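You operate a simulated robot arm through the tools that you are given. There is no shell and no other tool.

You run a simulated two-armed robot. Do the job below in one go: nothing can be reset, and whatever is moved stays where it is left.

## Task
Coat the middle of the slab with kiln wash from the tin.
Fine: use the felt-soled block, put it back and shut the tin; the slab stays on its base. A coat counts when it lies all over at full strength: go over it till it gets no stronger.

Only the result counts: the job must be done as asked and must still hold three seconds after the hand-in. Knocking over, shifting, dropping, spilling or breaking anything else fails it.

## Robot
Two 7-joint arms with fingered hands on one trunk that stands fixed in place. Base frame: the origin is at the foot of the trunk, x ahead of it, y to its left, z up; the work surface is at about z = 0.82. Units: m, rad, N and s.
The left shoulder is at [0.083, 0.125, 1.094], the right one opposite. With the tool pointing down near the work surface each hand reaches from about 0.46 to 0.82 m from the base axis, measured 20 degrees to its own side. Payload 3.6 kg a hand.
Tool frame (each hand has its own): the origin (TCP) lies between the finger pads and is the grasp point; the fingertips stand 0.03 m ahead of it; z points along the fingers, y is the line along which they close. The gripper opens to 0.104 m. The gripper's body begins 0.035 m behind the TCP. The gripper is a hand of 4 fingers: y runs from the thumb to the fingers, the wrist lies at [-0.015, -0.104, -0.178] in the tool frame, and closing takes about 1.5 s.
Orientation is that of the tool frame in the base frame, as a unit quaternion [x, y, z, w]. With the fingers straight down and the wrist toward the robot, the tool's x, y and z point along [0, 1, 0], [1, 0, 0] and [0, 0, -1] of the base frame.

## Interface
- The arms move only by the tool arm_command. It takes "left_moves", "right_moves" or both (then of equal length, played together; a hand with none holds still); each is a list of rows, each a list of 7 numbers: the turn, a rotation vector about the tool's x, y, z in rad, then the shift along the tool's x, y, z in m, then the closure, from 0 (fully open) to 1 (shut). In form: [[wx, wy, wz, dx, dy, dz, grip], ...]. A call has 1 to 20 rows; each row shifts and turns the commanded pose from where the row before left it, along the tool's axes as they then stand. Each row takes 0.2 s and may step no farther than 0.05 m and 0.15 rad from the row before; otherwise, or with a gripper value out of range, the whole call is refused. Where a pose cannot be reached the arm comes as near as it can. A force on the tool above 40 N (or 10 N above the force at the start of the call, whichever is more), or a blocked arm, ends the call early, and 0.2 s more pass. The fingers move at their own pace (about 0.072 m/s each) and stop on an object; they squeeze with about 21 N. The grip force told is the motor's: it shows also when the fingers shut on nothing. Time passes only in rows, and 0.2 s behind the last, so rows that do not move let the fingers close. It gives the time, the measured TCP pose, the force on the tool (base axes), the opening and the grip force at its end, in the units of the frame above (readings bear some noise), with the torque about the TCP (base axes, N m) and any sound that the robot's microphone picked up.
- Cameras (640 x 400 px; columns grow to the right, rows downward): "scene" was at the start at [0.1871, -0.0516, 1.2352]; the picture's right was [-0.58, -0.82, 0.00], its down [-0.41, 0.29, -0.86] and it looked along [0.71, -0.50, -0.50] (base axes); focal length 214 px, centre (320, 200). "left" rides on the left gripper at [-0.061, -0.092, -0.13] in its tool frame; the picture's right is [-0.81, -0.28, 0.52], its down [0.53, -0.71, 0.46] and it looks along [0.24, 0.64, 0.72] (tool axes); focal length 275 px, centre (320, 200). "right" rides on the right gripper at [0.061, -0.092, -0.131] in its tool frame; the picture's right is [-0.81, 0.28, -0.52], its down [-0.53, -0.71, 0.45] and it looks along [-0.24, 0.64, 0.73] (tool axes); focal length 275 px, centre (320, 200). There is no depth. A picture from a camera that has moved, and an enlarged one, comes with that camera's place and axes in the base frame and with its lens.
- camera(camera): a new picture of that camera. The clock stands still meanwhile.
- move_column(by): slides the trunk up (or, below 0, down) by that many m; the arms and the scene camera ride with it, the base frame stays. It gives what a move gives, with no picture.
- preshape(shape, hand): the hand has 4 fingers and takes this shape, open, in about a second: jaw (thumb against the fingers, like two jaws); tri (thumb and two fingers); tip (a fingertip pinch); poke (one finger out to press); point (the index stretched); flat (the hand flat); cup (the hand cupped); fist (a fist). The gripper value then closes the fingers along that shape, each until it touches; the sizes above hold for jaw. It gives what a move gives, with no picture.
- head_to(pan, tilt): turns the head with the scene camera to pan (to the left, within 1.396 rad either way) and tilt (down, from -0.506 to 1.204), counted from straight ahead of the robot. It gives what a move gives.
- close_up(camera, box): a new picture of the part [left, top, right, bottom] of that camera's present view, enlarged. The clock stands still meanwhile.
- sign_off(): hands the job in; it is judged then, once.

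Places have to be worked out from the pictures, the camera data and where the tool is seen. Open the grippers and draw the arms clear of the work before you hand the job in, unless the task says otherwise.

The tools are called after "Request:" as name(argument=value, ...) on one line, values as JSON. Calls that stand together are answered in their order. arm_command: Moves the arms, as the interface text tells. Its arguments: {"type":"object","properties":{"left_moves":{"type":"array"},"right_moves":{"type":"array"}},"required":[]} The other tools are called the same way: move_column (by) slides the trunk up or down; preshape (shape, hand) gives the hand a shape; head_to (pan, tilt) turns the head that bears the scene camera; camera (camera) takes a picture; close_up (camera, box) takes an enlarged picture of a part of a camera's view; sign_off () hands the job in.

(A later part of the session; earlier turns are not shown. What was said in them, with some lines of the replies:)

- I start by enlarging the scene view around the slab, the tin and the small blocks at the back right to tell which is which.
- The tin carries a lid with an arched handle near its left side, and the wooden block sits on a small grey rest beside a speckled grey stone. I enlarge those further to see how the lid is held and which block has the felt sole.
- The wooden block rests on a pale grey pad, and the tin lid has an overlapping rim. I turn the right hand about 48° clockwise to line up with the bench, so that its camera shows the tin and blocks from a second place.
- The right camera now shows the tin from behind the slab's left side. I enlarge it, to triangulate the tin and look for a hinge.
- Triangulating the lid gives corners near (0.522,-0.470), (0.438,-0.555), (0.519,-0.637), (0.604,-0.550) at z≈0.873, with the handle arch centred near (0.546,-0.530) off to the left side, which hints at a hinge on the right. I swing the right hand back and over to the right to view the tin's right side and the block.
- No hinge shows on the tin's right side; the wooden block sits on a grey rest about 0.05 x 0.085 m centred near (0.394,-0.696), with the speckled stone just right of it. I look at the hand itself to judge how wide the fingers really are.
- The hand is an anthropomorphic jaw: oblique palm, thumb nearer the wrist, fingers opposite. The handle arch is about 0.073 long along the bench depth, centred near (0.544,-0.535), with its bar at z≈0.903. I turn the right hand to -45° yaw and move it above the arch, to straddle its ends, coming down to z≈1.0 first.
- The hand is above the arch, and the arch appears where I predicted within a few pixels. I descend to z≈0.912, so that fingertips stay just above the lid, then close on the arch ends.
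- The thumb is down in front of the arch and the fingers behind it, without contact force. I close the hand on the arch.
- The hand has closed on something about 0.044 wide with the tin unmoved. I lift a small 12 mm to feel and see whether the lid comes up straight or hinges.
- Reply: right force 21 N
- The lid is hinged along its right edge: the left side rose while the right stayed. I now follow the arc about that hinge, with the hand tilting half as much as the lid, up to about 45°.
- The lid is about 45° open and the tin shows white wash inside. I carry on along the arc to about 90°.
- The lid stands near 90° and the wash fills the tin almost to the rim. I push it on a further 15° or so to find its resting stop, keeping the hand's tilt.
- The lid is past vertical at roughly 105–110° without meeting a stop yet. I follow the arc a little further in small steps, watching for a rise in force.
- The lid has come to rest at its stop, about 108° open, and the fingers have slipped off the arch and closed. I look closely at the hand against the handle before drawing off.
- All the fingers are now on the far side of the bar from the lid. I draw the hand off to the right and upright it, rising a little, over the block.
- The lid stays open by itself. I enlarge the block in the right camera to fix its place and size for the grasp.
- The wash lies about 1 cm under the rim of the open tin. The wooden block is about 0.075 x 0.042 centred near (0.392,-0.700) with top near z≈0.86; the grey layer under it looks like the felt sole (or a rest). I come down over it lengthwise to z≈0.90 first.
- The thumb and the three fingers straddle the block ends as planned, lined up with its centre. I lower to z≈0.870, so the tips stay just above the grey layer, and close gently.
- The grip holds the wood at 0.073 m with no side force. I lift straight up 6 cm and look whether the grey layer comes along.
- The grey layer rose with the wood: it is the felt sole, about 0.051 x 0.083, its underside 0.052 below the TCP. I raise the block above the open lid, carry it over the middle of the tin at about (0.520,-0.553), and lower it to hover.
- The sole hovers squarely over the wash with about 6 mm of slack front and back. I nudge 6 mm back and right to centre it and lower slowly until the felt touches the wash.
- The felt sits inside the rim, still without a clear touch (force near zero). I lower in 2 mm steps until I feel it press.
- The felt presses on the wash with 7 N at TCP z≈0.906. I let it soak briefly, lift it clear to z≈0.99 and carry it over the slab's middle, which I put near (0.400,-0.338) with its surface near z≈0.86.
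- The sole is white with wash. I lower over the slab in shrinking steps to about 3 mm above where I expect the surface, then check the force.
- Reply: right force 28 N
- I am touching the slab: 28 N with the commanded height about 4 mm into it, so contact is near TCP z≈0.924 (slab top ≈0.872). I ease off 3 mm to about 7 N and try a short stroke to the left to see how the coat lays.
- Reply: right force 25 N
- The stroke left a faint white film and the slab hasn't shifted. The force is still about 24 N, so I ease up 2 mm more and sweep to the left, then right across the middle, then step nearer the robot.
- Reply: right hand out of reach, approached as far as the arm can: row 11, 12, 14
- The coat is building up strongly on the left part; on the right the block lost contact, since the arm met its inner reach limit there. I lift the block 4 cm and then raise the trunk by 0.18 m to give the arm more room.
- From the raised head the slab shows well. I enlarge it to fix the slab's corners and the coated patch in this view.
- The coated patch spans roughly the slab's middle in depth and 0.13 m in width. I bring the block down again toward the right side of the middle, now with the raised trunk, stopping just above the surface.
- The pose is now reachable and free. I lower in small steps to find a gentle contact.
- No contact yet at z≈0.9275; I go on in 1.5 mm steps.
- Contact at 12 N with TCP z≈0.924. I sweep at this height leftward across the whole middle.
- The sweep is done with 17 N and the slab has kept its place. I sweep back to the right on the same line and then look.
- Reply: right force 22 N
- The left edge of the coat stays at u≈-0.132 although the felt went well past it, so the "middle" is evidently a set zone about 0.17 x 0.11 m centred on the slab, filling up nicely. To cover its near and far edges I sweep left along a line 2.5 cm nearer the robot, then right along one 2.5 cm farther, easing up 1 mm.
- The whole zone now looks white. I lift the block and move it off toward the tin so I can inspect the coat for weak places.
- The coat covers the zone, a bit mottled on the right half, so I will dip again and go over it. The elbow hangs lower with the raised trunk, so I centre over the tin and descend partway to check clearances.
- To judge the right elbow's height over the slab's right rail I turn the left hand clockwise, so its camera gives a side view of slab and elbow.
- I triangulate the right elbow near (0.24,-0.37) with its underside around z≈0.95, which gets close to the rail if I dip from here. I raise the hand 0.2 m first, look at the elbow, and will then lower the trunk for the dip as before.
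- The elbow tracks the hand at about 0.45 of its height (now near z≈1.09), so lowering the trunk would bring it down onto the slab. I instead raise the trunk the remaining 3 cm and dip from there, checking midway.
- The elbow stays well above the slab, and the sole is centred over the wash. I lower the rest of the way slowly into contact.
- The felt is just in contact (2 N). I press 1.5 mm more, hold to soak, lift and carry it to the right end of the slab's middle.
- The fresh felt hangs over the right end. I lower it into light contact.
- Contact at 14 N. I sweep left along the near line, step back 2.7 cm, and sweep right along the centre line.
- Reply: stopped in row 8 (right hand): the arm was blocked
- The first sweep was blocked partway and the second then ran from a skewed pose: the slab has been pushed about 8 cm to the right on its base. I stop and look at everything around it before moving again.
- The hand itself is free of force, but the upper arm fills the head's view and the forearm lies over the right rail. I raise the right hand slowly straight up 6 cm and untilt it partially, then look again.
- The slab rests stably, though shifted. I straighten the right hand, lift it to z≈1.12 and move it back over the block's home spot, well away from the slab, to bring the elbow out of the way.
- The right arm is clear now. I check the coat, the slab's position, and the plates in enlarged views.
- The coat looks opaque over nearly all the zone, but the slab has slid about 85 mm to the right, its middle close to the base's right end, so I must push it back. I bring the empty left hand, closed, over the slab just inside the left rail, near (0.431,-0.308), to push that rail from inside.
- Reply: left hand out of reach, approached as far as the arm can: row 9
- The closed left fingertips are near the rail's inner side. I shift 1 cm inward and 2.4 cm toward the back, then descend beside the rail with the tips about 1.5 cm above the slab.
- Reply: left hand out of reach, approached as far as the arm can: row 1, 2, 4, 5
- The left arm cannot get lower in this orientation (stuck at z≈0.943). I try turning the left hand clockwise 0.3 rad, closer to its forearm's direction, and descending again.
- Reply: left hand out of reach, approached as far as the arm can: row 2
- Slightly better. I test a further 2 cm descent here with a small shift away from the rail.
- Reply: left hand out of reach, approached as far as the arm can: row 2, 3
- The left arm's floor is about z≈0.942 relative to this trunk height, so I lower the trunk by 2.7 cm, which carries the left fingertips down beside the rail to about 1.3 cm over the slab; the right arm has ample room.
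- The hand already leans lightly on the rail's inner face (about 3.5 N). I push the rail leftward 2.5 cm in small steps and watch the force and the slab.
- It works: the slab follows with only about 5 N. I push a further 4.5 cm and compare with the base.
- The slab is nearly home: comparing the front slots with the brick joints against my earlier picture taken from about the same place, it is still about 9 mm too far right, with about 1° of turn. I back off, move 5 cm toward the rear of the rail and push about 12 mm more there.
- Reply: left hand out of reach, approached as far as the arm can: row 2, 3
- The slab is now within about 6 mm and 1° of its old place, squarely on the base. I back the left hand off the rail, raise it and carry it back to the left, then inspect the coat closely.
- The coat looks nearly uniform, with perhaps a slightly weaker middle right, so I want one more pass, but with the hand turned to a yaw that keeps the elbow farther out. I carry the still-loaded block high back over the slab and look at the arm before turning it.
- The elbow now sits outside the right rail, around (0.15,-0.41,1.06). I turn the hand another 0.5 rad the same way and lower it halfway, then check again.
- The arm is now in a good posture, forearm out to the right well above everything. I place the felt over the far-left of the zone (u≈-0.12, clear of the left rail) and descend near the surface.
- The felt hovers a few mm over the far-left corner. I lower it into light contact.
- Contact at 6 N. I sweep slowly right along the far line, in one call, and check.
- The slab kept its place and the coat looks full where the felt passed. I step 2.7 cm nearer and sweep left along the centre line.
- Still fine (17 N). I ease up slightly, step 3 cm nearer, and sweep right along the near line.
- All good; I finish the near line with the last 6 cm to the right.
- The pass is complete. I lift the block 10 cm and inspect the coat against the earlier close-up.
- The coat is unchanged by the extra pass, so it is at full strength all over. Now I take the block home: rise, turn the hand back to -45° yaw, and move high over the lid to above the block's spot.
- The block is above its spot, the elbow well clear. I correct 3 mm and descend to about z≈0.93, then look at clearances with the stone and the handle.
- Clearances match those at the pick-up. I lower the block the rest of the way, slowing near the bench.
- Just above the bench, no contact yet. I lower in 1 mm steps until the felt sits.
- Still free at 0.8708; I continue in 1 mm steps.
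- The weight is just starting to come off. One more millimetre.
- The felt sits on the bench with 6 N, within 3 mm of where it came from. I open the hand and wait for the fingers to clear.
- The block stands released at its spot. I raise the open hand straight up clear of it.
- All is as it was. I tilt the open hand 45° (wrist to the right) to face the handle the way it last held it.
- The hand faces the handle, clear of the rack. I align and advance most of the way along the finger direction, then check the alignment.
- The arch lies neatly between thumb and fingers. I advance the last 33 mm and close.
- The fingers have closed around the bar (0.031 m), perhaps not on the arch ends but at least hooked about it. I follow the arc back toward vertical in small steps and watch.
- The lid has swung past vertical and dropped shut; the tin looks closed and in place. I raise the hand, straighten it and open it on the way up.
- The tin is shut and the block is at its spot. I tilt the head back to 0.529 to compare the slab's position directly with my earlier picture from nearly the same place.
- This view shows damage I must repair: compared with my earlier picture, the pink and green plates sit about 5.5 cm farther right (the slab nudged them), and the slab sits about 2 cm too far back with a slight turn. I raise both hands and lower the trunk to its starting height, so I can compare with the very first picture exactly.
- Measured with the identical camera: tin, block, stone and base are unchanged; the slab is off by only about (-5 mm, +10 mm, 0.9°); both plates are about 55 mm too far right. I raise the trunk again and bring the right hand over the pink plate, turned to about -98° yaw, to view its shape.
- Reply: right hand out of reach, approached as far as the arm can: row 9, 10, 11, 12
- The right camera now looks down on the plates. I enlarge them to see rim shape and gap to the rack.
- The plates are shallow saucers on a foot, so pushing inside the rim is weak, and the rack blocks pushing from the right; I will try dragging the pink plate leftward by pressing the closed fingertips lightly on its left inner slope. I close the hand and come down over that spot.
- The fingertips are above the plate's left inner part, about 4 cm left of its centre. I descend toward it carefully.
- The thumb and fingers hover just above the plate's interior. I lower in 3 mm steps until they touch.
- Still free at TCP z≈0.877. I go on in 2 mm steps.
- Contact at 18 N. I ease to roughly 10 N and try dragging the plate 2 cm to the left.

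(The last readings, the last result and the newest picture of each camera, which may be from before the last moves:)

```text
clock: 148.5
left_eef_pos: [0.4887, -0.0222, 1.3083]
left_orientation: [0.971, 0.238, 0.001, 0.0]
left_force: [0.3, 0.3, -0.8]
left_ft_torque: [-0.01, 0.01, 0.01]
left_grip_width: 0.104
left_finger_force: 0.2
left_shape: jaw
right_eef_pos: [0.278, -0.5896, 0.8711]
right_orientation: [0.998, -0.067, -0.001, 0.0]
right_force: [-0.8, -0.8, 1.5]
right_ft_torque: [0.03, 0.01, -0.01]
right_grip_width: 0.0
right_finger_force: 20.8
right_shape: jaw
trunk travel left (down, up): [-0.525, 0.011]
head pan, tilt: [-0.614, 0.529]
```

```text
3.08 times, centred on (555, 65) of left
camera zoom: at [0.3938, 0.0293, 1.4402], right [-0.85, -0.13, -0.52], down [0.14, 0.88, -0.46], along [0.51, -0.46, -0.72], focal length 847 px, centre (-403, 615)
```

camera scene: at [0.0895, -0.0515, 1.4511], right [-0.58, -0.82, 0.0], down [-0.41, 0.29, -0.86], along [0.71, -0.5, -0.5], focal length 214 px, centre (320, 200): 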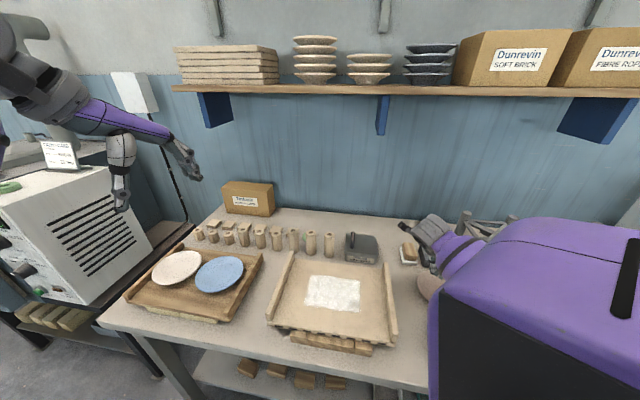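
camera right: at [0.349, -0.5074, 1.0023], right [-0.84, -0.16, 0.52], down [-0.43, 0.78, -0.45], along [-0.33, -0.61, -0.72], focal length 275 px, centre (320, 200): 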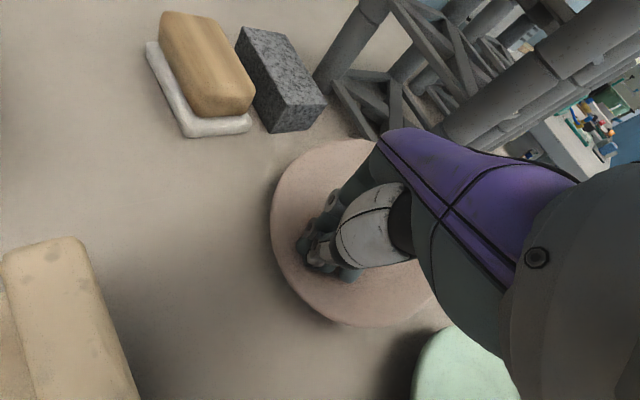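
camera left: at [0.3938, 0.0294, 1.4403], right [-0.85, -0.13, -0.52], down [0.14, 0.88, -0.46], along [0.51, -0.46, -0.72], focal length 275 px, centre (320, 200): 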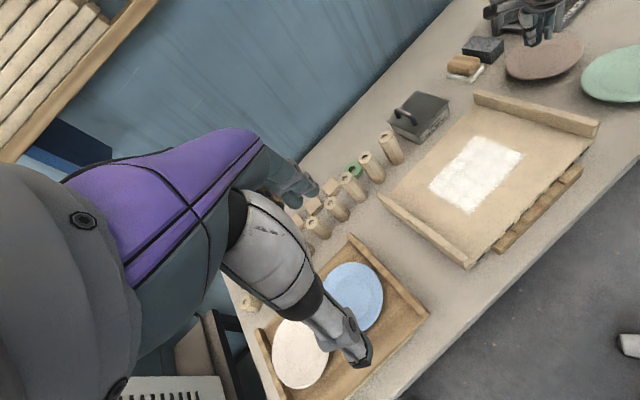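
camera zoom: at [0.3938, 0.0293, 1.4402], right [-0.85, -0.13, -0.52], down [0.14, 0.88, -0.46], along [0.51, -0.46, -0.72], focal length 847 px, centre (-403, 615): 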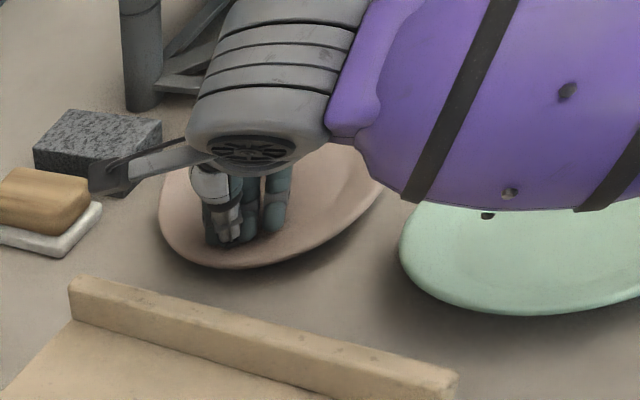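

It works: the plate follows the fingers. I press 1 mm more and drag another 3 cm.

Request:
arm_command(right_moves=[[0, 0, 0, 0, 0, 0.001, 1], [0, 0, 0, 0.003, -0.004, 0, 1], [0, 0, 0, 0.003, -0.004, 0, 1], [0, 0, 0, 0.003, -0.004, 0, 1], [0, 0, 0, 0.003, -0.004, 0, 1], [0, 0, 0, 0.003, -0.004, 0, 1], [0, 0, 0, 0.003, -0.004, 0, 1], [0, 0, 0, 0, 0, 0, 1]])

Request:
camera(camera="right")

Request:
close_up(camera="left", box=[470, 0, 640, 130])

```text
clock: 150.3
left_eef_pos: [0.4896, -0.0233, 1.3096]
left_orientation: [0.971, 0.239, 0.0, 0.0]
left_force: [0.8, -0.2, 0.2]
left_ft_torque: [-0.03, 0.03, 0.03]
left_grip_width: 0.1038
left_finger_force: 0.0
left_shape: jaw
right_eef_pos: [0.2983, -0.5677, 0.8728]
right_orientation: [0.998, -0.068, 0.001, 0.0]
right_force: [0.5, 0.2, 1.7]
right_ft_torque: [-0.01, 0.01, -0.01]
right_grip_width: 0.0002
right_finger_force: 21.7
right_shape: jaw
trunk travel left (down, up): [-0.525, 0.011]
head pan, tilt: [-0.614, 0.529]
```

```text
taken
camera right: at [0.3704, -0.4864, 1.0026], right [-0.84, -0.16, 0.52], down [-0.43, 0.78, -0.46], along [-0.33, -0.61, -0.72], focal length 275 px, centre (320, 200)
```

right: 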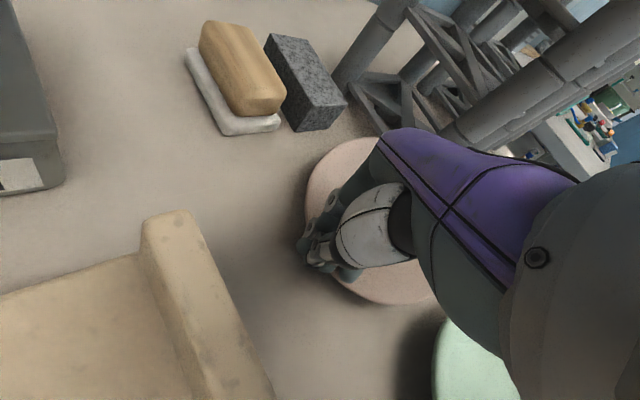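

```text
3.08 times, centred on (555, 65) of left
camera zoom: at [0.3939, 0.0294, 1.4402], right [-0.85, -0.13, -0.52], down [0.14, 0.88, -0.46], along [0.51, -0.46, -0.72], focal length 847 px, centre (-403, 615)
```

zoom: 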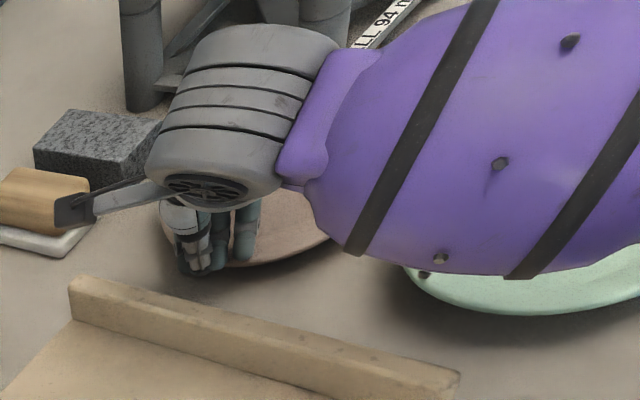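

The fingers slipped off toward the rim this time. I lift, come back in nearer the plate's centre, and lower again.

Request:
arm_command(right_moves=[[0, 0, 0, 0, 0, -0.03, 1], [0, 0, 0, -0.0166, 0.0226, 0, 1], [0, 0, 0, -0.0166, 0.0226, 0, 1], [0, 0, 0, 0, 0, 0.02, 1], [0, 0, 0, 0, 0, 0.005, 1], [0, 0, 0, 0, 0, 0, 1]])

Request:
camera(camera="right")

Request:
close_up(camera="left", box=[470, 0, 640, 130])

```text
clock: 151.7
left_eef_pos: [0.4906, -0.0236, 1.3088]
left_orientation: [0.971, 0.238, 0.0, 0.0]
left_force: [0.4, -0.1, 0.2]
left_ft_torque: [0.02, 0.0, -0.03]
left_grip_width: 0.1038
left_finger_force: 0.0
left_shape: jaw
right_eef_pos: [0.2605, -0.6094, 0.8791]
right_orientation: [0.998, -0.067, 0.0, 0.0]
right_force: [-0.2, 0.5, -0.4]
right_ft_torque: [0.01, 0.02, 0.02]
right_grip_width: 0.0002
right_finger_force: 20.4
right_shape: jaw
trunk travel left (down, up): [-0.525, 0.011]
head pan, tilt: [-0.614, 0.529]
```

```text
taken
camera right: at [0.332, -0.5271, 1.0085], right [-0.84, -0.16, 0.52], down [-0.43, 0.78, -0.46], along [-0.33, -0.61, -0.72], focal length 275 px, centre (320, 200)
```

right: 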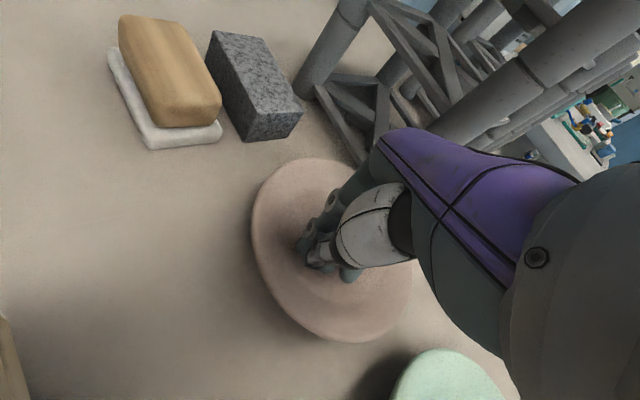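

```text
3.08 times, centred on (555, 65) of left
camera zoom: at [0.394, 0.0294, 1.4402], right [-0.85, -0.13, -0.52], down [0.14, 0.88, -0.46], along [0.51, -0.46, -0.72], focal length 847 px, centre (-403, 615)
```

zoom: 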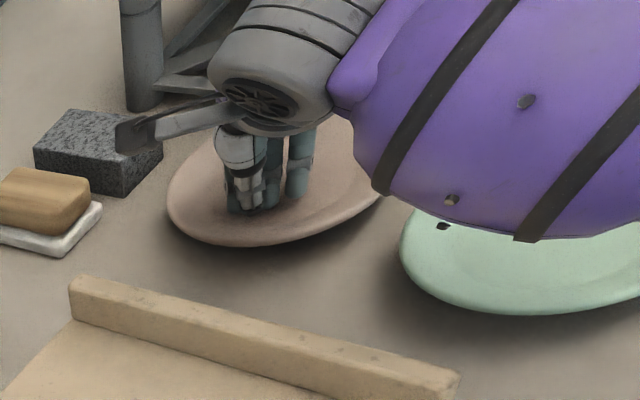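

With the load off, the plate is back flat where it was: it had only tilted, as its foot is small. Instead I will hook the fingers over its right rim, the thumb hovering inside and the wrist on the left, away from the rack. I rise, open the hand, turn to -135° yaw and go above that place.

Request:
arm_command(right_moves=[[0, 0, 0, 0, 0, -0.04, 1], [0, 0, 0, 0, 0, -0.045, 1], [0, 0, 0, 0, 0, -0.035, 0.5], [0, 0, 0.13, 0, 0, 0, 0], [0, 0, 0.13, 0, 0, 0, 0], [0, 0, 0.13, 0, 0, 0, 0], [0, 0, 0.13, 0, 0, 0, 0], [0, 0, 0.13, 0, 0, 0, 0], [0, 0, 0, 0, 0, 0, 0]])

Request:
camera(camera="right")

Request:
camera(camera="left")

```text
clock: 153.7
left_eef_pos: [0.4902, -0.0228, 1.309]
left_orientation: [0.971, 0.238, 0.0, 0.0]
left_force: [-0.5, -0.4, -0.6]
left_ft_torque: [0.01, -0.04, -0.01]
left_grip_width: 0.1037
left_finger_force: 0.0
left_shape: jaw
right_eef_pos: [0.26, -0.6088, 0.9974]
right_orientation: [0.924, -0.383, 0.0, 0.001]
right_force: [-0.1, 0.5, -0.2]
right_ft_torque: [-0.02, 0.02, -0.01]
right_grip_width: 0.1038
right_finger_force: 0.0
right_shape: jaw
trunk travel left (down, up): [-0.525, 0.011]
head pan, tilt: [-0.614, 0.529]
```

```text
taken
camera right: at [0.3671, -0.5881, 1.1275], right [-0.77, 0.38, 0.52], down [0.13, 0.88, -0.46], along [-0.63, -0.28, -0.72], focal length 275 px, centre (320, 200)
```

right: 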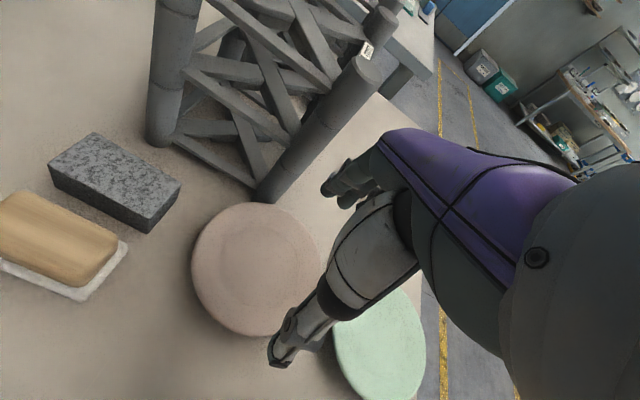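

```text
taken
camera left: at [0.3938, 0.0293, 1.4403], right [-0.85, -0.13, -0.52], down [0.14, 0.88, -0.46], along [0.51, -0.46, -0.72], focal length 275 px, centre (320, 200)
```

left: 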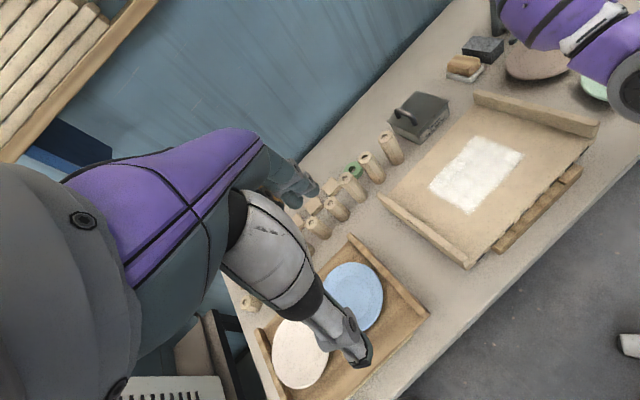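

Now I see the plate (centre u≈0.275, radius 0.078) and the rack post clearly. I shift 6 cm right so the fingers are outside the right rim, in front of the post, and descend to z≈0.92 to check.

Request:
arm_command(right_moves=[[0, 0, 0, -0.0075, 0.0298, 0, 0], [0, 0, 0, -0.0075, 0.0298, 0, 0], [0, 0, 0, 0, 0, 0.03, 0], [0, 0, 0, 0, 0, 0.03, 0], [0, 0, 0, 0, 0, 0.015, 0], [0, 0, 0, 0, 0, 0, 0]])

Request:
camera(camera="right")

Request:
close_up(camera="left", box=[470, 0, 640, 130])

```text
clock: 155.1
left_eef_pos: [0.4892, -0.0224, 1.3091]
left_orientation: [0.971, 0.238, 0.0, 0.0]
left_force: [-0.1, -0.2, 0.4]
left_ft_torque: [-0.01, 0.01, -0.01]
left_grip_width: 0.104
left_finger_force: 0.2
left_shape: jaw
right_eef_pos: [0.2074, -0.6422, 0.9207]
right_orientation: [0.924, -0.383, 0.0, 0.0]
right_force: [-0.5, 0.0, 0.1]
right_ft_torque: [0.01, 0.01, -0.03]
right_grip_width: 0.1037
right_finger_force: 0.1
right_shape: jaw
trunk travel left (down, up): [-0.525, 0.011]
head pan, tilt: [-0.614, 0.529]
```

```text
taken
camera right: at [0.3149, -0.6202, 1.052], right [-0.77, 0.38, 0.52], down [0.13, 0.88, -0.46], along [-0.63, -0.28, -0.72], focal length 275 px, centre (320, 200)
```

right: 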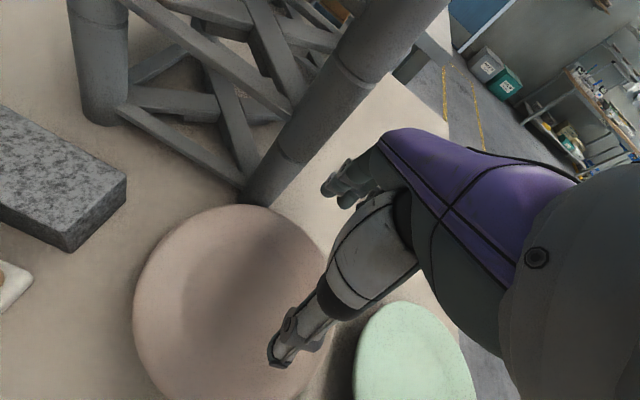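

```text
3.08 times, centred on (555, 65) of left
camera zoom: at [0.3939, 0.0293, 1.4402], right [-0.85, -0.13, -0.52], down [0.14, 0.88, -0.46], along [0.51, -0.46, -0.72], focal length 847 px, centre (-403, 615)
```

zoom: 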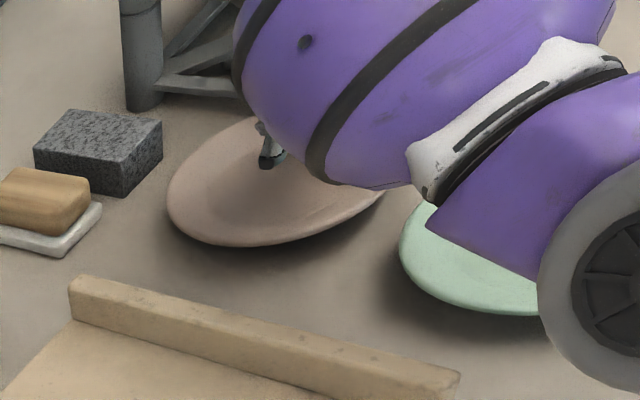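

Fingers are outside the rim and clear of the post; the elbow is off the bench's objects. I descend to z≈0.876 so the fingertips hang beside the rim.

Request:
arm_command(right_moves=[[0, 0, 0, 0, 0, 0.02, 0], [0, 0, 0, 0, 0, 0.015, 0], [0, 0, 0, 0, 0, 0.006, 0], [0, 0, 0, 0, 0, 0.003, 0], [0, 0, 0, 0, 0, 0, 0]])

Request:
camera(camera="right")

Request:
close_up(camera="left", box=[470, 0, 640, 130])

```text
clock: 156.3
left_eef_pos: [0.4901, -0.0229, 1.3089]
left_orientation: [0.971, 0.238, 0.0, 0.0]
left_force: [0.2, -0.2, 0.2]
left_ft_torque: [0.0, -0.02, 0.01]
left_grip_width: 0.1037
left_finger_force: 0.0
left_shape: jaw
right_eef_pos: [0.2074, -0.641, 0.8771]
right_orientation: [0.924, -0.383, 0.001, -0.001]
right_force: [0.1, 0.2, -0.3]
right_ft_torque: [0.0, 0.02, 0.03]
right_grip_width: 0.1036
right_finger_force: 0.1
right_shape: jaw
trunk travel left (down, up): [-0.525, 0.011]
head pan, tilt: [-0.614, 0.529]
```

```text
taken
camera right: at [0.314, -0.6197, 1.0075], right [-0.77, 0.38, 0.52], down [0.13, 0.88, -0.46], along [-0.63, -0.28, -0.72], focal length 275 px, centre (320, 200)
```

right: 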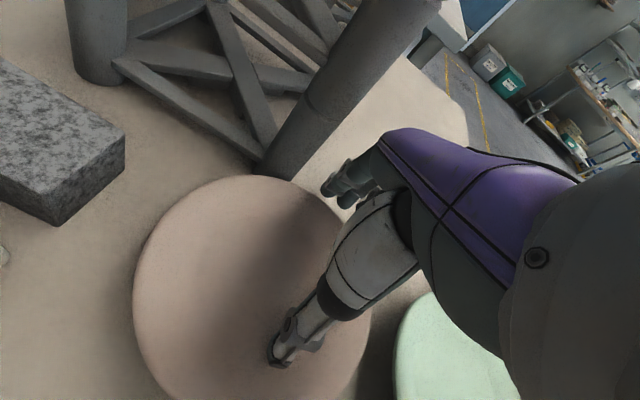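

```text
3.08 times, centred on (555, 65) of left
camera zoom: at [0.394, 0.0293, 1.4402], right [-0.85, -0.13, -0.52], down [0.14, 0.88, -0.46], along [0.51, -0.46, -0.72], focal length 847 px, centre (-403, 615)
```

zoom: 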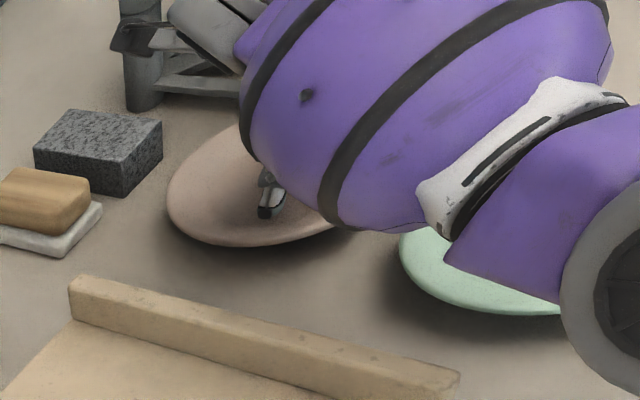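

The fingertips hang right beside the rim's outer edge. I lower 2 mm more and pull left 2.5 cm.

Request:
arm_command(right_moves=[[0, 0, 0, 0, 0, 0.002, 0], [0, 0, 0, 0, -0.005, 0, 0], [0, 0, 0, 0, -0.005, 0, 0], [0, 0, 0, 0, -0.005, 0, 0], [0, 0, 0, 0, -0.005, 0, 0], [0, 0, 0, 0, -0.005, 0, 0], [0, 0, 0, 0, 0, 0, 0]])

Request:
camera(camera="right")

Request:
close_up(camera="left", box=[470, 0, 640, 130])

```text
clock: 157.9
left_eef_pos: [0.4894, -0.023, 1.3091]
left_orientation: [0.971, 0.238, 0.0, 0.0]
left_force: [-0.4, 0.1, 0.8]
left_ft_torque: [-0.01, -0.03, 0.03]
left_grip_width: 0.104
left_finger_force: 0.1
left_shape: jaw
right_eef_pos: [0.2248, -0.6226, 0.8757]
right_orientation: [0.924, -0.383, 0.0, 0.0]
right_force: [-0.4, 0.1, 0.0]
right_ft_torque: [0.01, 0.01, 0.01]
right_grip_width: 0.1039
right_finger_force: 0.1
right_shape: jaw
trunk travel left (down, up): [-0.525, 0.011]
head pan, tilt: [-0.614, 0.529]
```

```text
taken
camera right: at [0.3315, -0.6017, 1.0064], right [-0.77, 0.38, 0.52], down [0.13, 0.88, -0.46], along [-0.63, -0.28, -0.72], focal length 275 px, centre (320, 200)
```

right: 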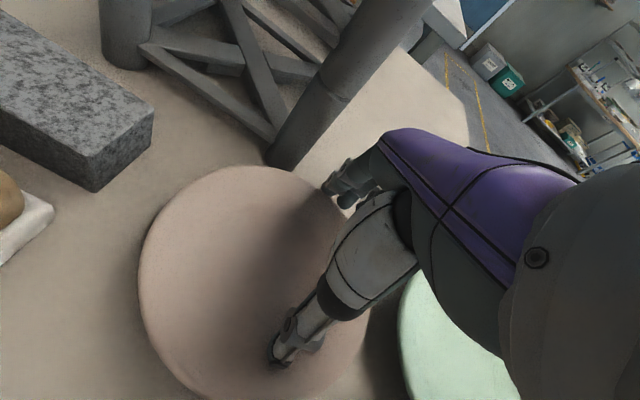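

```text
3.08 times, centred on (555, 65) of left
camera zoom: at [0.3939, 0.0292, 1.4402], right [-0.85, -0.13, -0.52], down [0.14, 0.88, -0.46], along [0.51, -0.46, -0.72], focal length 847 px, centre (-403, 615)
```

zoom: 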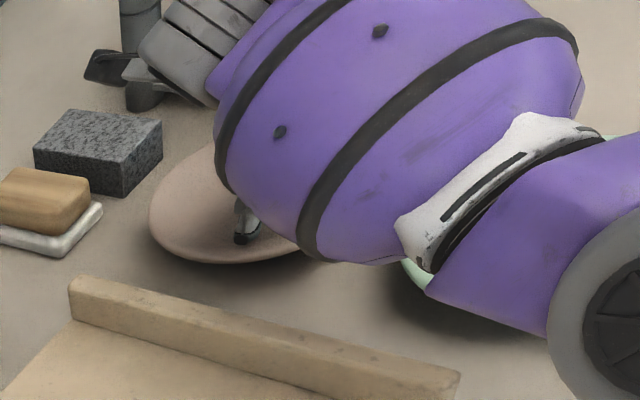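

The plate slides left smoothly. I pull 3 cm more.

Request:
arm_command(right_moves=[[0, 0, 0, 0, -0.005, 0, 0], [0, 0, 0, 0, -0.005, 0, 0], [0, 0, 0, 0, -0.005, 0, 0], [0, 0, 0, 0, -0.005, 0, 0], [0, 0, 0, 0, -0.005, 0, 0], [0, 0, 0, 0, -0.005, 0, 0], [0, 0, 0, 0, 0, 0, 0]])

Request:
camera(camera="right")

Request:
close_up(camera="left", box=[470, 0, 640, 130])

```text
clock: 159.5
left_eef_pos: [0.4893, -0.0242, 1.3087]
left_orientation: [0.971, 0.239, 0.0, 0.001]
left_force: [-0.6, 0.8, 0.1]
left_ft_torque: [-0.01, 0.01, -0.03]
left_grip_width: 0.1038
left_finger_force: 0.1
left_shape: jaw
right_eef_pos: [0.2463, -0.6022, 0.8768]
right_orientation: [0.924, -0.381, 0.0, 0.0]
right_force: [-0.8, 0.2, 0.0]
right_ft_torque: [0.03, 0.0, -0.02]
right_grip_width: 0.1038
right_finger_force: 0.0
right_shape: jaw
trunk travel left (down, up): [-0.525, 0.011]
head pan, tilt: [-0.614, 0.529]
```

```text
taken
camera right: at [0.3531, -0.5807, 1.0067], right [-0.77, 0.38, 0.52], down [0.13, 0.88, -0.46], along [-0.63, -0.28, -0.72], focal length 275 px, centre (320, 200)
```

right: 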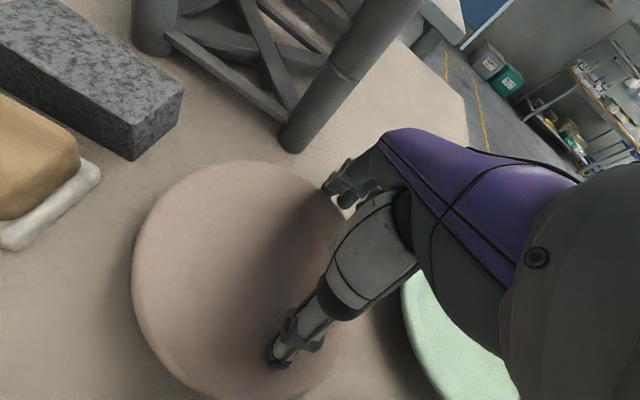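

```text
3.08 times, centred on (555, 65) of left
camera zoom: at [0.3938, 0.0292, 1.4402], right [-0.85, -0.13, -0.52], down [0.14, 0.88, -0.46], along [0.51, -0.46, -0.72], focal length 847 px, centre (-403, 615)
```

zoom: 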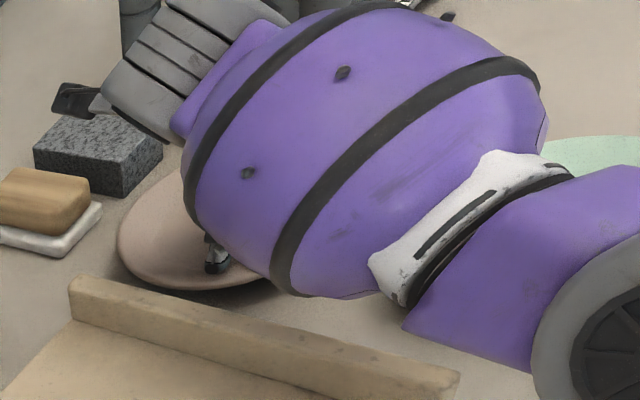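

The pink plate should be within a few mm of its old place. I lift clear and go to the green plate the same way, with the fingers outside its right rim.

Request:
arm_command(right_moves=[[0, 0, 0, 0, 0.006, 0, 0], [0, 0, 0, 0, 0, -0.03, 0], [0, 0, 0, 0, 0, -0.04, 0], [0, 0, 0, -0.0372, 0.0108, 0, 0], [0, 0, 0, -0.0372, 0.0108, 0, 0], [0, 0, 0, -0.0372, 0.0108, 0, 0], [0, 0, 0, -0.0372, 0.0108, 0, 0], [0, 0, 0, 0, 0, 0, 0]])

Request:
camera(camera="right")

Request:
camera(camera="left")

Request:
camera(camera="scene")

```text
clock: 161.3
left_eef_pos: [0.4902, -0.0237, 1.3082]
left_orientation: [0.971, 0.238, 0.0, 0.0]
left_force: [-0.4, 0.4, -0.7]
left_ft_torque: [-0.01, 0.05, -0.01]
left_grip_width: 0.1036
left_finger_force: 0.0
left_shape: jaw
right_eef_pos: [0.106, -0.5314, 0.9461]
right_orientation: [0.924, -0.383, -0.001, -0.001]
right_force: [-0.5, -0.1, 0.9]
right_ft_torque: [0.02, -0.02, -0.02]
right_grip_width: 0.1039
right_finger_force: 0.0
right_shape: jaw
trunk travel left (down, up): [-0.525, 0.011]
head pan, tilt: [-0.614, 0.529]
```

```text
taken
camera right: at [0.2122, -0.5108, 1.0759], right [-0.77, 0.38, 0.52], down [0.13, 0.88, -0.46], along [-0.63, -0.28, -0.72], focal length 275 px, centre (320, 200)
```

right: 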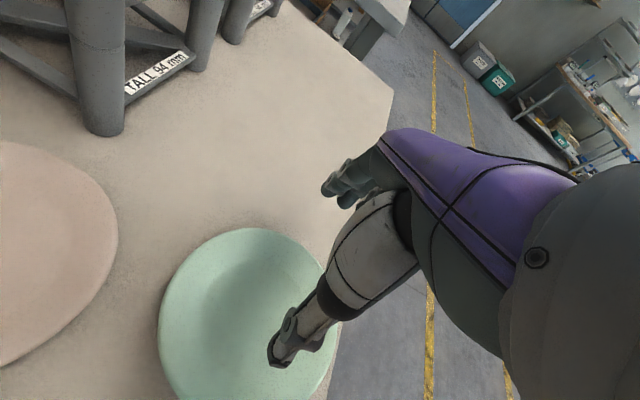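

```text
taken
camera left: at [0.3943, 0.029, 1.4401], right [-0.85, -0.13, -0.52], down [0.14, 0.88, -0.46], along [0.51, -0.46, -0.72], focal length 275 px, centre (320, 200)
```

left: 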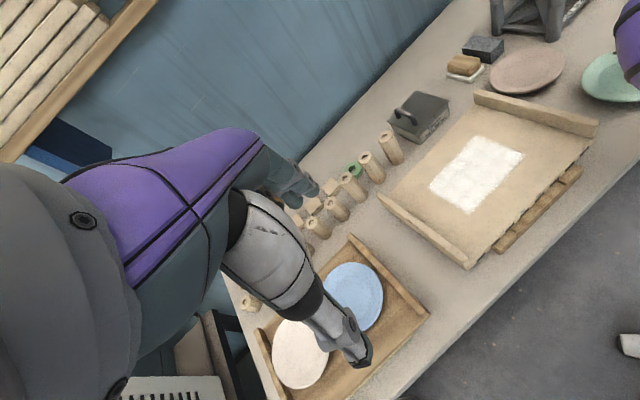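

```text
taken
camera scene: at [0.0899, -0.0519, 1.451], right [-0.58, -0.82, 0.0], down [-0.41, 0.29, -0.86], along [0.71, -0.5, -0.5], focal length 214 px, centre (320, 200)
```

scene: 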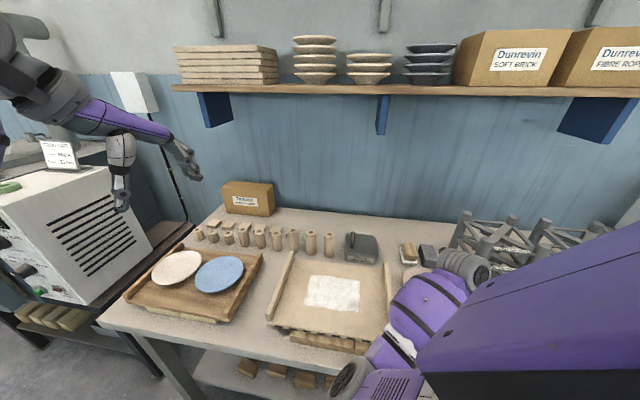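

The hand is well placed: fingers just outside the green plate's right rim. I descend to z≈0.876.

Request:
arm_command(right_moves=[[0, 0, 0, 0, 0, 0.03, 0], [0, 0, 0, 0, 0, 0.025, 0], [0, 0, 0, 0, 0, 0.01, 0], [0, 0, 0, 0, 0, 0.005, 0], [0, 0, 0, 0, 0, 0, 0]])

Request:
camera(camera="right")

Request:
camera(camera="scene")

```text
clock: 162.5
left_eef_pos: [0.4897, -0.0229, 1.3087]
left_orientation: [0.971, 0.239, -0.001, 0.0]
left_force: [-0.7, 0.9, 0.4]
left_ft_torque: [0.03, 0.0, 0.0]
left_grip_width: 0.1037
left_finger_force: 0.1
left_shape: jaw
right_eef_pos: [0.1057, -0.5318, 0.876]
right_orientation: [0.924, -0.382, 0.0, 0.001]
right_force: [0.0, -0.6, -0.3]
right_ft_torque: [0.01, 0.01, 0.02]
right_grip_width: 0.1037
right_finger_force: 0.0
right_shape: jaw
trunk travel left (down, up): [-0.525, 0.011]
head pan, tilt: [-0.614, 0.529]
```

```text
taken
camera right: at [0.2117, -0.5106, 1.0057], right [-0.77, 0.38, 0.52], down [0.13, 0.88, -0.46], along [-0.63, -0.28, -0.72], focal length 275 px, centre (320, 200)
```

right: 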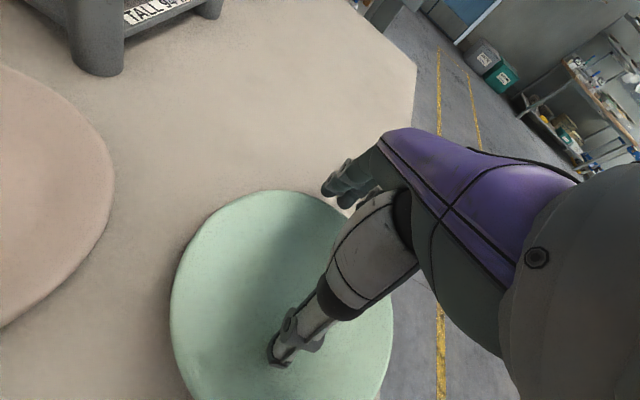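

```text
taken
camera scene: at [0.0896, -0.0516, 1.451], right [-0.58, -0.82, 0.0], down [-0.41, 0.29, -0.86], along [0.71, -0.5, -0.5], focal length 214 px, centre (320, 200)
```

scene: 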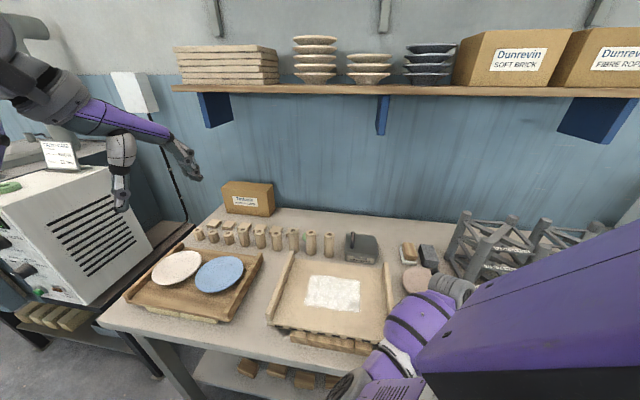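

No contact, thumb clear. I pull the green plate left 5.5 cm (about 1.3 cm of that is slack).

Request:
arm_command(right_moves=[[0, 0, 0, 0, -0.005, 0, 0], [0, 0, 0, 0, -0.005, 0, 0], [0, 0, 0, 0, -0.005, 0, 0], [0, 0, 0, 0, -0.005, 0, 0], [0, 0, 0, 0, -0.005, 0, 0], [0, 0, 0, 0, -0.005, 0, 0], [0, 0, 0, 0, -0.005, 0, 0], [0, 0, 0, 0, -0.005, 0, 0], [0, 0, 0, 0, -0.005, 0, 0], [0, 0, 0, 0, -0.005, 0, 0], [0, 0, 0, 0, -0.005, 0, 0], [0, 0, 0, 0, 0, 0, 0]])

Request:
camera(camera="right")

Request:
close_up(camera="left", box=[470, 0, 640, 130])

```text
clock: 165.1
left_eef_pos: [0.4896, -0.0236, 1.3086]
left_orientation: [0.971, 0.238, 0.0, 0.0]
left_force: [0.1, 0.6, 0.7]
left_ft_torque: [0.0, 0.01, -0.02]
left_grip_width: 0.1037
left_finger_force: 0.1
left_shape: jaw
right_eef_pos: [0.1458, -0.4941, 0.8749]
right_orientation: [0.924, -0.382, 0.0, 0.001]
right_force: [-0.6, -1.5, 0.2]
right_ft_torque: [-0.06, 0.03, 0.0]
right_grip_width: 0.1036
right_finger_force: 0.2
right_shape: jaw
trunk travel left (down, up): [-0.525, 0.011]
head pan, tilt: [-0.614, 0.529]
```

```text
taken
camera right: at [0.2519, -0.4721, 1.0063], right [-0.77, 0.38, 0.52], down [0.13, 0.88, -0.46], along [-0.63, -0.28, -0.72], focal length 275 px, centre (320, 200)
```

right: 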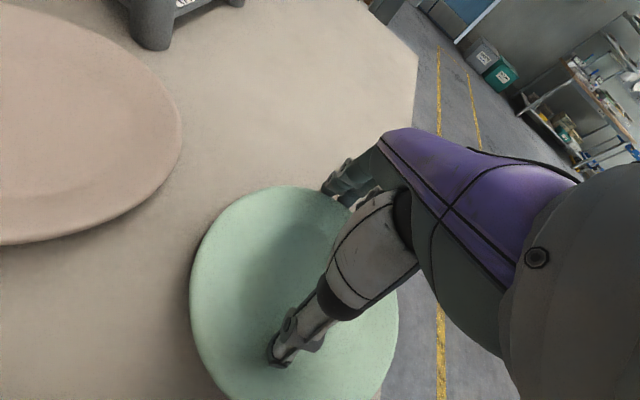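

```text
3.08 times, centred on (555, 65) of left
camera zoom: at [0.3939, 0.0292, 1.4402], right [-0.85, -0.13, -0.52], down [0.14, 0.88, -0.46], along [0.51, -0.46, -0.72], focal length 847 px, centre (-403, 615)
```

zoom: 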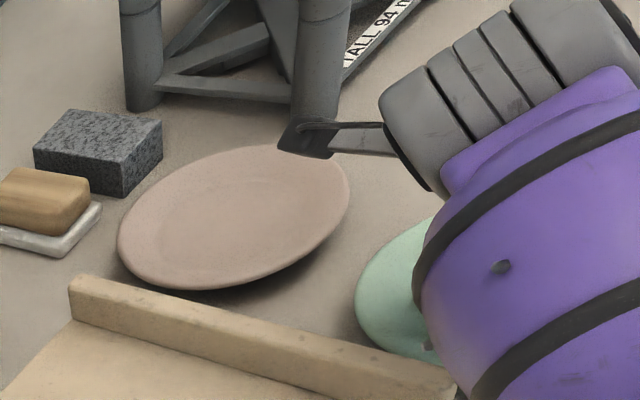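

The green plate is almost there. I pull 4 mm more, back the fingers off, and rise clear for verification.

Request:
arm_command(right_moves=[[0, 0, 0, 0, -0.004, 0, 0], [0, 0, 0, 0, 0, 0, 0], [0, 0, 0, 0, 0.008, 0, 0], [0, 0, 0, 0, 0, -0.03, 0], [0, 0, 0, 0, 0, -0.045, 0], [0, 0, 0, 0, 0, -0.045, 0], [0, 0, 0, 0, 0, -0.045, 0], [0, 0, 0, 0, 0, -0.045, 0], [0, 0, 0, 0.035, -0.03, 0, 0], [0, 0, 0, 0.035, -0.03, 0, 0], [0, 0, 0, 0.035, -0.03, 0, 0], [0, 0, -0.13, 0.035, -0.03, 0, 0], [0, 0, -0.13, 0.035, -0.03, 0, 0], [0, 0, -0.13, 0.035, -0.03, 0, 0], [0, 0, -0.13, 0, 0, 0, 0], [0, 0, -0.13, 0, 0, 0, 0], [0, 0, -0.13, 0, 0, 0, 0], [0, 0, 0, 0, 0, 0, 0]])

Request:
camera(camera="scene")

Request:
camera(camera="left")

```text
clock: 168.9
left_eef_pos: [0.4904, -0.0222, 1.3073]
left_orientation: [0.971, 0.238, 0.0, 0.0]
left_force: [-0.6, -0.4, -0.9]
left_ft_torque: [0.02, 0.0, -0.01]
left_grip_width: 0.1036
left_finger_force: 0.1
left_shape: jaw
right_eef_pos: [0.4178, -0.4972, 1.0855]
right_orientation: [1.0, -0.002, 0.0, 0.0]
right_force: [0.6, -0.5, 0.6]
right_ft_torque: [0.0, -0.01, -0.05]
right_grip_width: 0.1039
right_finger_force: 0.1
right_shape: jaw
trunk travel left (down, up): [-0.525, 0.011]
head pan, tilt: [-0.614, 0.529]
```

```text
taken
camera scene: at [0.0898, -0.0515, 1.451], right [-0.58, -0.82, 0.0], down [-0.41, 0.29, -0.86], along [0.71, -0.5, -0.5], focal length 214 px, centre (320, 200)
```

scene: 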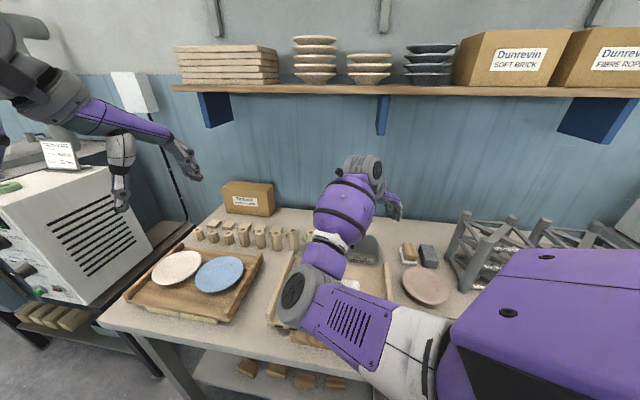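

```text
taken
camera left: at [0.3941, 0.0293, 1.4402], right [-0.85, -0.13, -0.52], down [0.14, 0.88, -0.46], along [0.51, -0.46, -0.72], focal length 275 px, centre (320, 200)
```

left: 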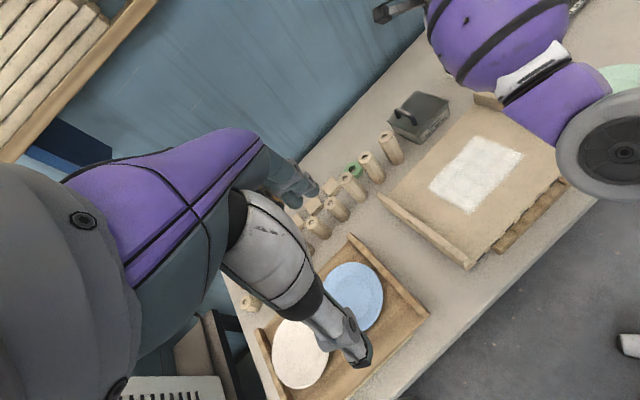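

The elbow is over the slab front at about z≈1.1. I raise the hand further and move it back toward the rear right so that the whole bench comes into view.

Request:
arm_command(right_moves=[[0, 0, 0, 0, 0, -0.045, 0], [0, 0, 0, 0, 0, -0.045, 0], [0, 0, 0, 0, 0, -0.045, 0], [0, 0, -0.13, 0, 0, -0.03, 0], [0, 0, -0.13, 0, 0.03, 0, 0], [0, 0, -0.13, 0, 0.03, 0, 0], [0, 0, -0.13, 0, 0.03, 0, 0], [0, 0, -0.13, 0, 0.03, 0, 0], [0, 0, -0.13, 0, 0, 0, 0], [0, 0, 0, 0, 0, 0, 0]])

Request:
camera(camera="scene")

```text
clock: 171.1
left_eef_pos: [0.4908, -0.0235, 1.3087]
left_orientation: [0.971, 0.238, 0.0, 0.0]
left_force: [-0.1, 0.7, 0.3]
left_ft_torque: [-0.01, 0.01, -0.03]
left_grip_width: 0.1033
left_finger_force: 0.1
left_shape: jaw
right_eef_pos: [0.4548, -0.6103, 1.2513]
right_orientation: [0.926, 0.379, 0.0, 0.001]
right_force: [0.0, 0.0, 0.2]
right_ft_torque: [0.05, 0.0, -0.01]
right_grip_width: 0.1037
right_finger_force: 0.1
right_shape: jaw
trunk travel left (down, up): [-0.525, 0.011]
head pan, tilt: [-0.614, 0.529]
```

```text
taken
camera scene: at [0.0898, -0.0518, 1.451], right [-0.58, -0.82, 0.0], down [-0.41, 0.29, -0.86], along [0.71, -0.5, -0.5], focal length 214 px, centre (320, 200)
```

scene: 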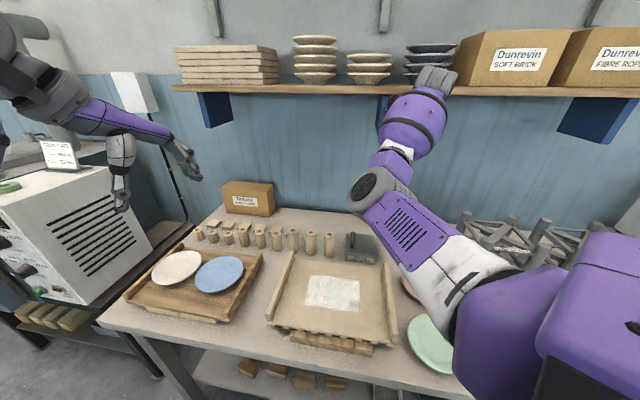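

The elbow now sits inward and hides the plates. Turning the hand counterclockwise earlier swung the elbow outward, so I turn it by 1.05 rad here, high up.

Request:
arm_command(right_moves=[[0, 0, -0.131, 0, 0, 0, 0], [0, 0, -0.131, 0, 0, 0, 0], [0, 0, -0.131, 0, 0, 0, 0], [0, 0, -0.131, 0, 0, 0, 0], [0, 0, -0.131, 0, 0, 0, 0], [0, 0, -0.131, 0, 0, 0, 0], [0, 0, -0.131, 0, 0, 0, 0], [0, 0, -0.131, 0, 0, 0, 0], [0, 0, 0, 0, 0, 0, 0]])

Request:
camera(camera="scene")

Request:
camera(camera="left")

```text
clock: 173.1
left_eef_pos: [0.4904, -0.022, 1.3083]
left_orientation: [0.971, 0.239, 0.0, -0.001]
left_force: [0.6, 0.4, 0.3]
left_ft_torque: [0.01, -0.02, -0.02]
left_grip_width: 0.1038
left_finger_force: 0.1
left_shape: jaw
right_eef_pos: [0.4554, -0.6118, 1.2511]
right_orientation: [0.612, 0.791, -0.001, -0.001]
right_force: [-0.2, 0.5, -0.5]
right_ft_torque: [0.02, -0.03, -0.03]
right_grip_width: 0.1038
right_finger_force: 0.1
right_shape: jaw
trunk travel left (down, up): [-0.525, 0.011]
head pan, tilt: [-0.614, 0.529]
```

```text
taken
camera scene: at [0.0898, -0.0514, 1.451], right [-0.58, -0.82, 0.0], down [-0.41, 0.29, -0.86], along [0.71, -0.5, -0.5], focal length 214 px, centre (320, 200)
```

scene: 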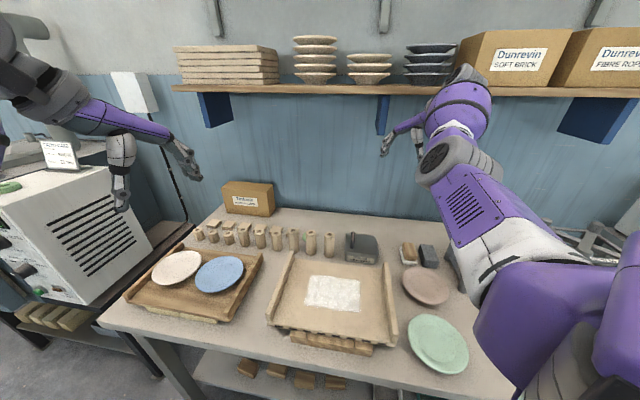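

```text
taken
camera left: at [0.3942, 0.0294, 1.4401], right [-0.85, -0.13, -0.52], down [0.14, 0.88, -0.46], along [0.51, -0.46, -0.72], focal length 275 px, centre (320, 200)
```

left: 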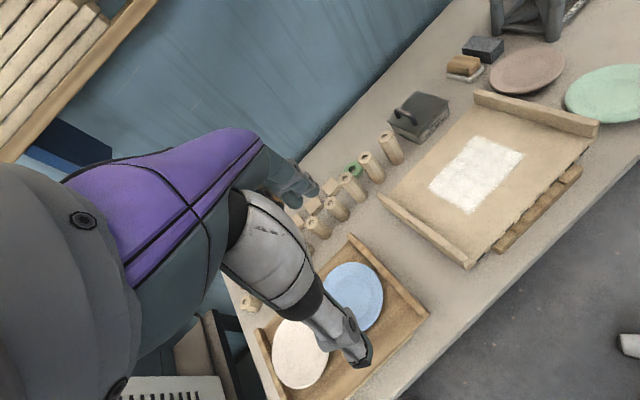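

Both plates are in full view now. I lower the trunk 2 cm to exactly the height of my earlier reference picture and compare the same crop.

Request:
move_column(by=-0.02)

Request:
close_up(camera="scene", box=[260, 225, 430, 365])

Request:
camera(camera="scene")

Request:
close_up(camera="scene", box=[390, 230, 490, 380])

```text
clock: 173.8
left_eef_pos: [0.4892, -0.0234, 1.289]
left_orientation: [0.971, 0.238, 0.001, 0.0]
left_force: [-0.1, 0.5, 1.2]
left_ft_torque: [0.01, -0.03, 0.04]
left_grip_width: 0.1036
left_finger_force: 0.0
left_shape: jaw
right_eef_pos: [0.4522, -0.6111, 1.2321]
right_orientation: [0.612, 0.791, 0.001, 0.001]
right_force: [-1.4, 0.3, -0.2]
right_ft_torque: [-0.01, -0.01, -0.02]
right_grip_width: 0.104
right_finger_force: 0.0
right_shape: jaw
trunk travel left (down, up): [-0.505, 0.031]
head pan, tilt: [-0.614, 0.529]
```

```text
2.86 times, centred on (345, 295) of scene
camera zoom: at [0.1099, -0.0514, 1.4305], right [-0.58, -0.82, 0.0], down [-0.41, 0.29, -0.86], along [0.71, -0.5, -0.5], focal length 613 px, centre (249, -71)
```

zoom: 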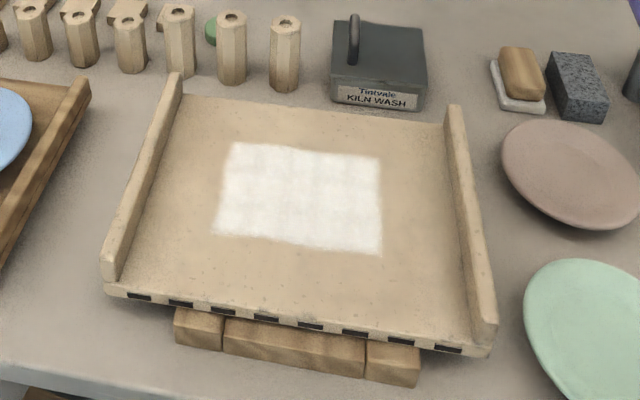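

```text
taken
camera scene: at [0.1099, -0.0514, 1.4305], right [-0.58, -0.82, 0.0], down [-0.41, 0.29, -0.86], along [0.71, -0.5, -0.5], focal length 214 px, centre (320, 200)
```

scene: 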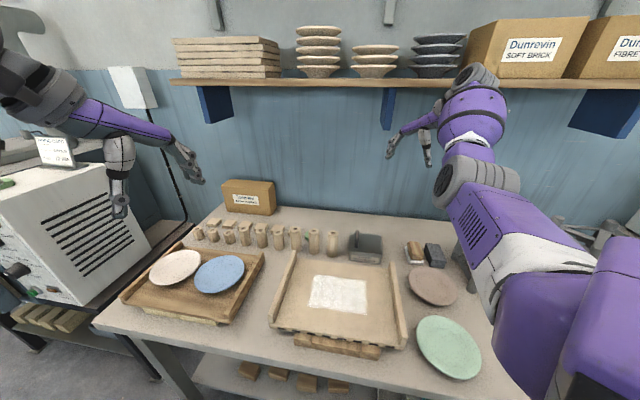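

```text
2.67 times, centred on (440, 305) of scene
camera zoom: at [0.1099, -0.0514, 1.4305], right [-0.58, -0.82, 0.0], down [-0.41, 0.29, -0.86], along [0.71, -0.5, -0.5], focal length 572 px, centre (0, -80)
```

zoom: 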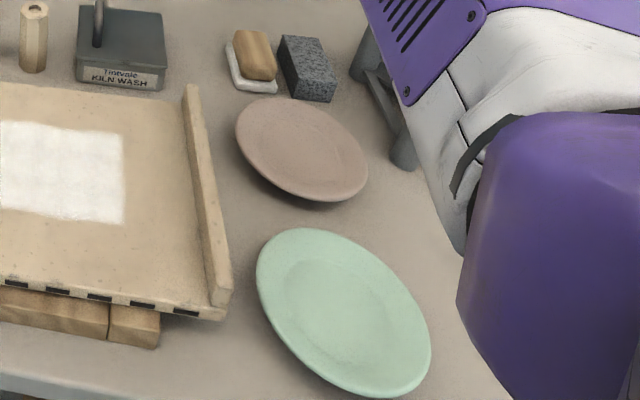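

From the reference height both plates are back within about 6 mm, the slab is within 1 cm and squarely on its base, the tin is shut and the block is on its spot. The coat is even and full, and both hands are open and high above the bench, so I hand in.

Request:
sign_off()

```text
The job is handed in.
```

I handed the job in. The middle of the slab is coated evenly: a last full pass with the felt made no visible difference, so I took it as full strength. It didn't all go cleanly, though.

- **Finished state:** The tin is shut, and the felt-soled block is back within about 3 mm of where it started. The slab is on its base, and both hands are open and well above the bench.
- **What went wrong:** During one sweep the right arm got blocked and shoved the slab about 85 mm to the right on its base. The slab's edge pushed the pink and green plates about 55 mm with it. I pushed everything back by hand.
- **What's left of that:** Measured against my earlier pictures, the slab sits about 1 cm further back than it started and turned about 1°. The pink plate is about 6 mm off and the green one about 2 to 4 mm. I left these rather than risk another knock, so whether they count as shifted depends on how strictly that is judged.
- **Tin lid:** I didn't lower it by the handle. It slipped from the grip past vertical and dropped shut. I saw no spill, and the tin didn't move.
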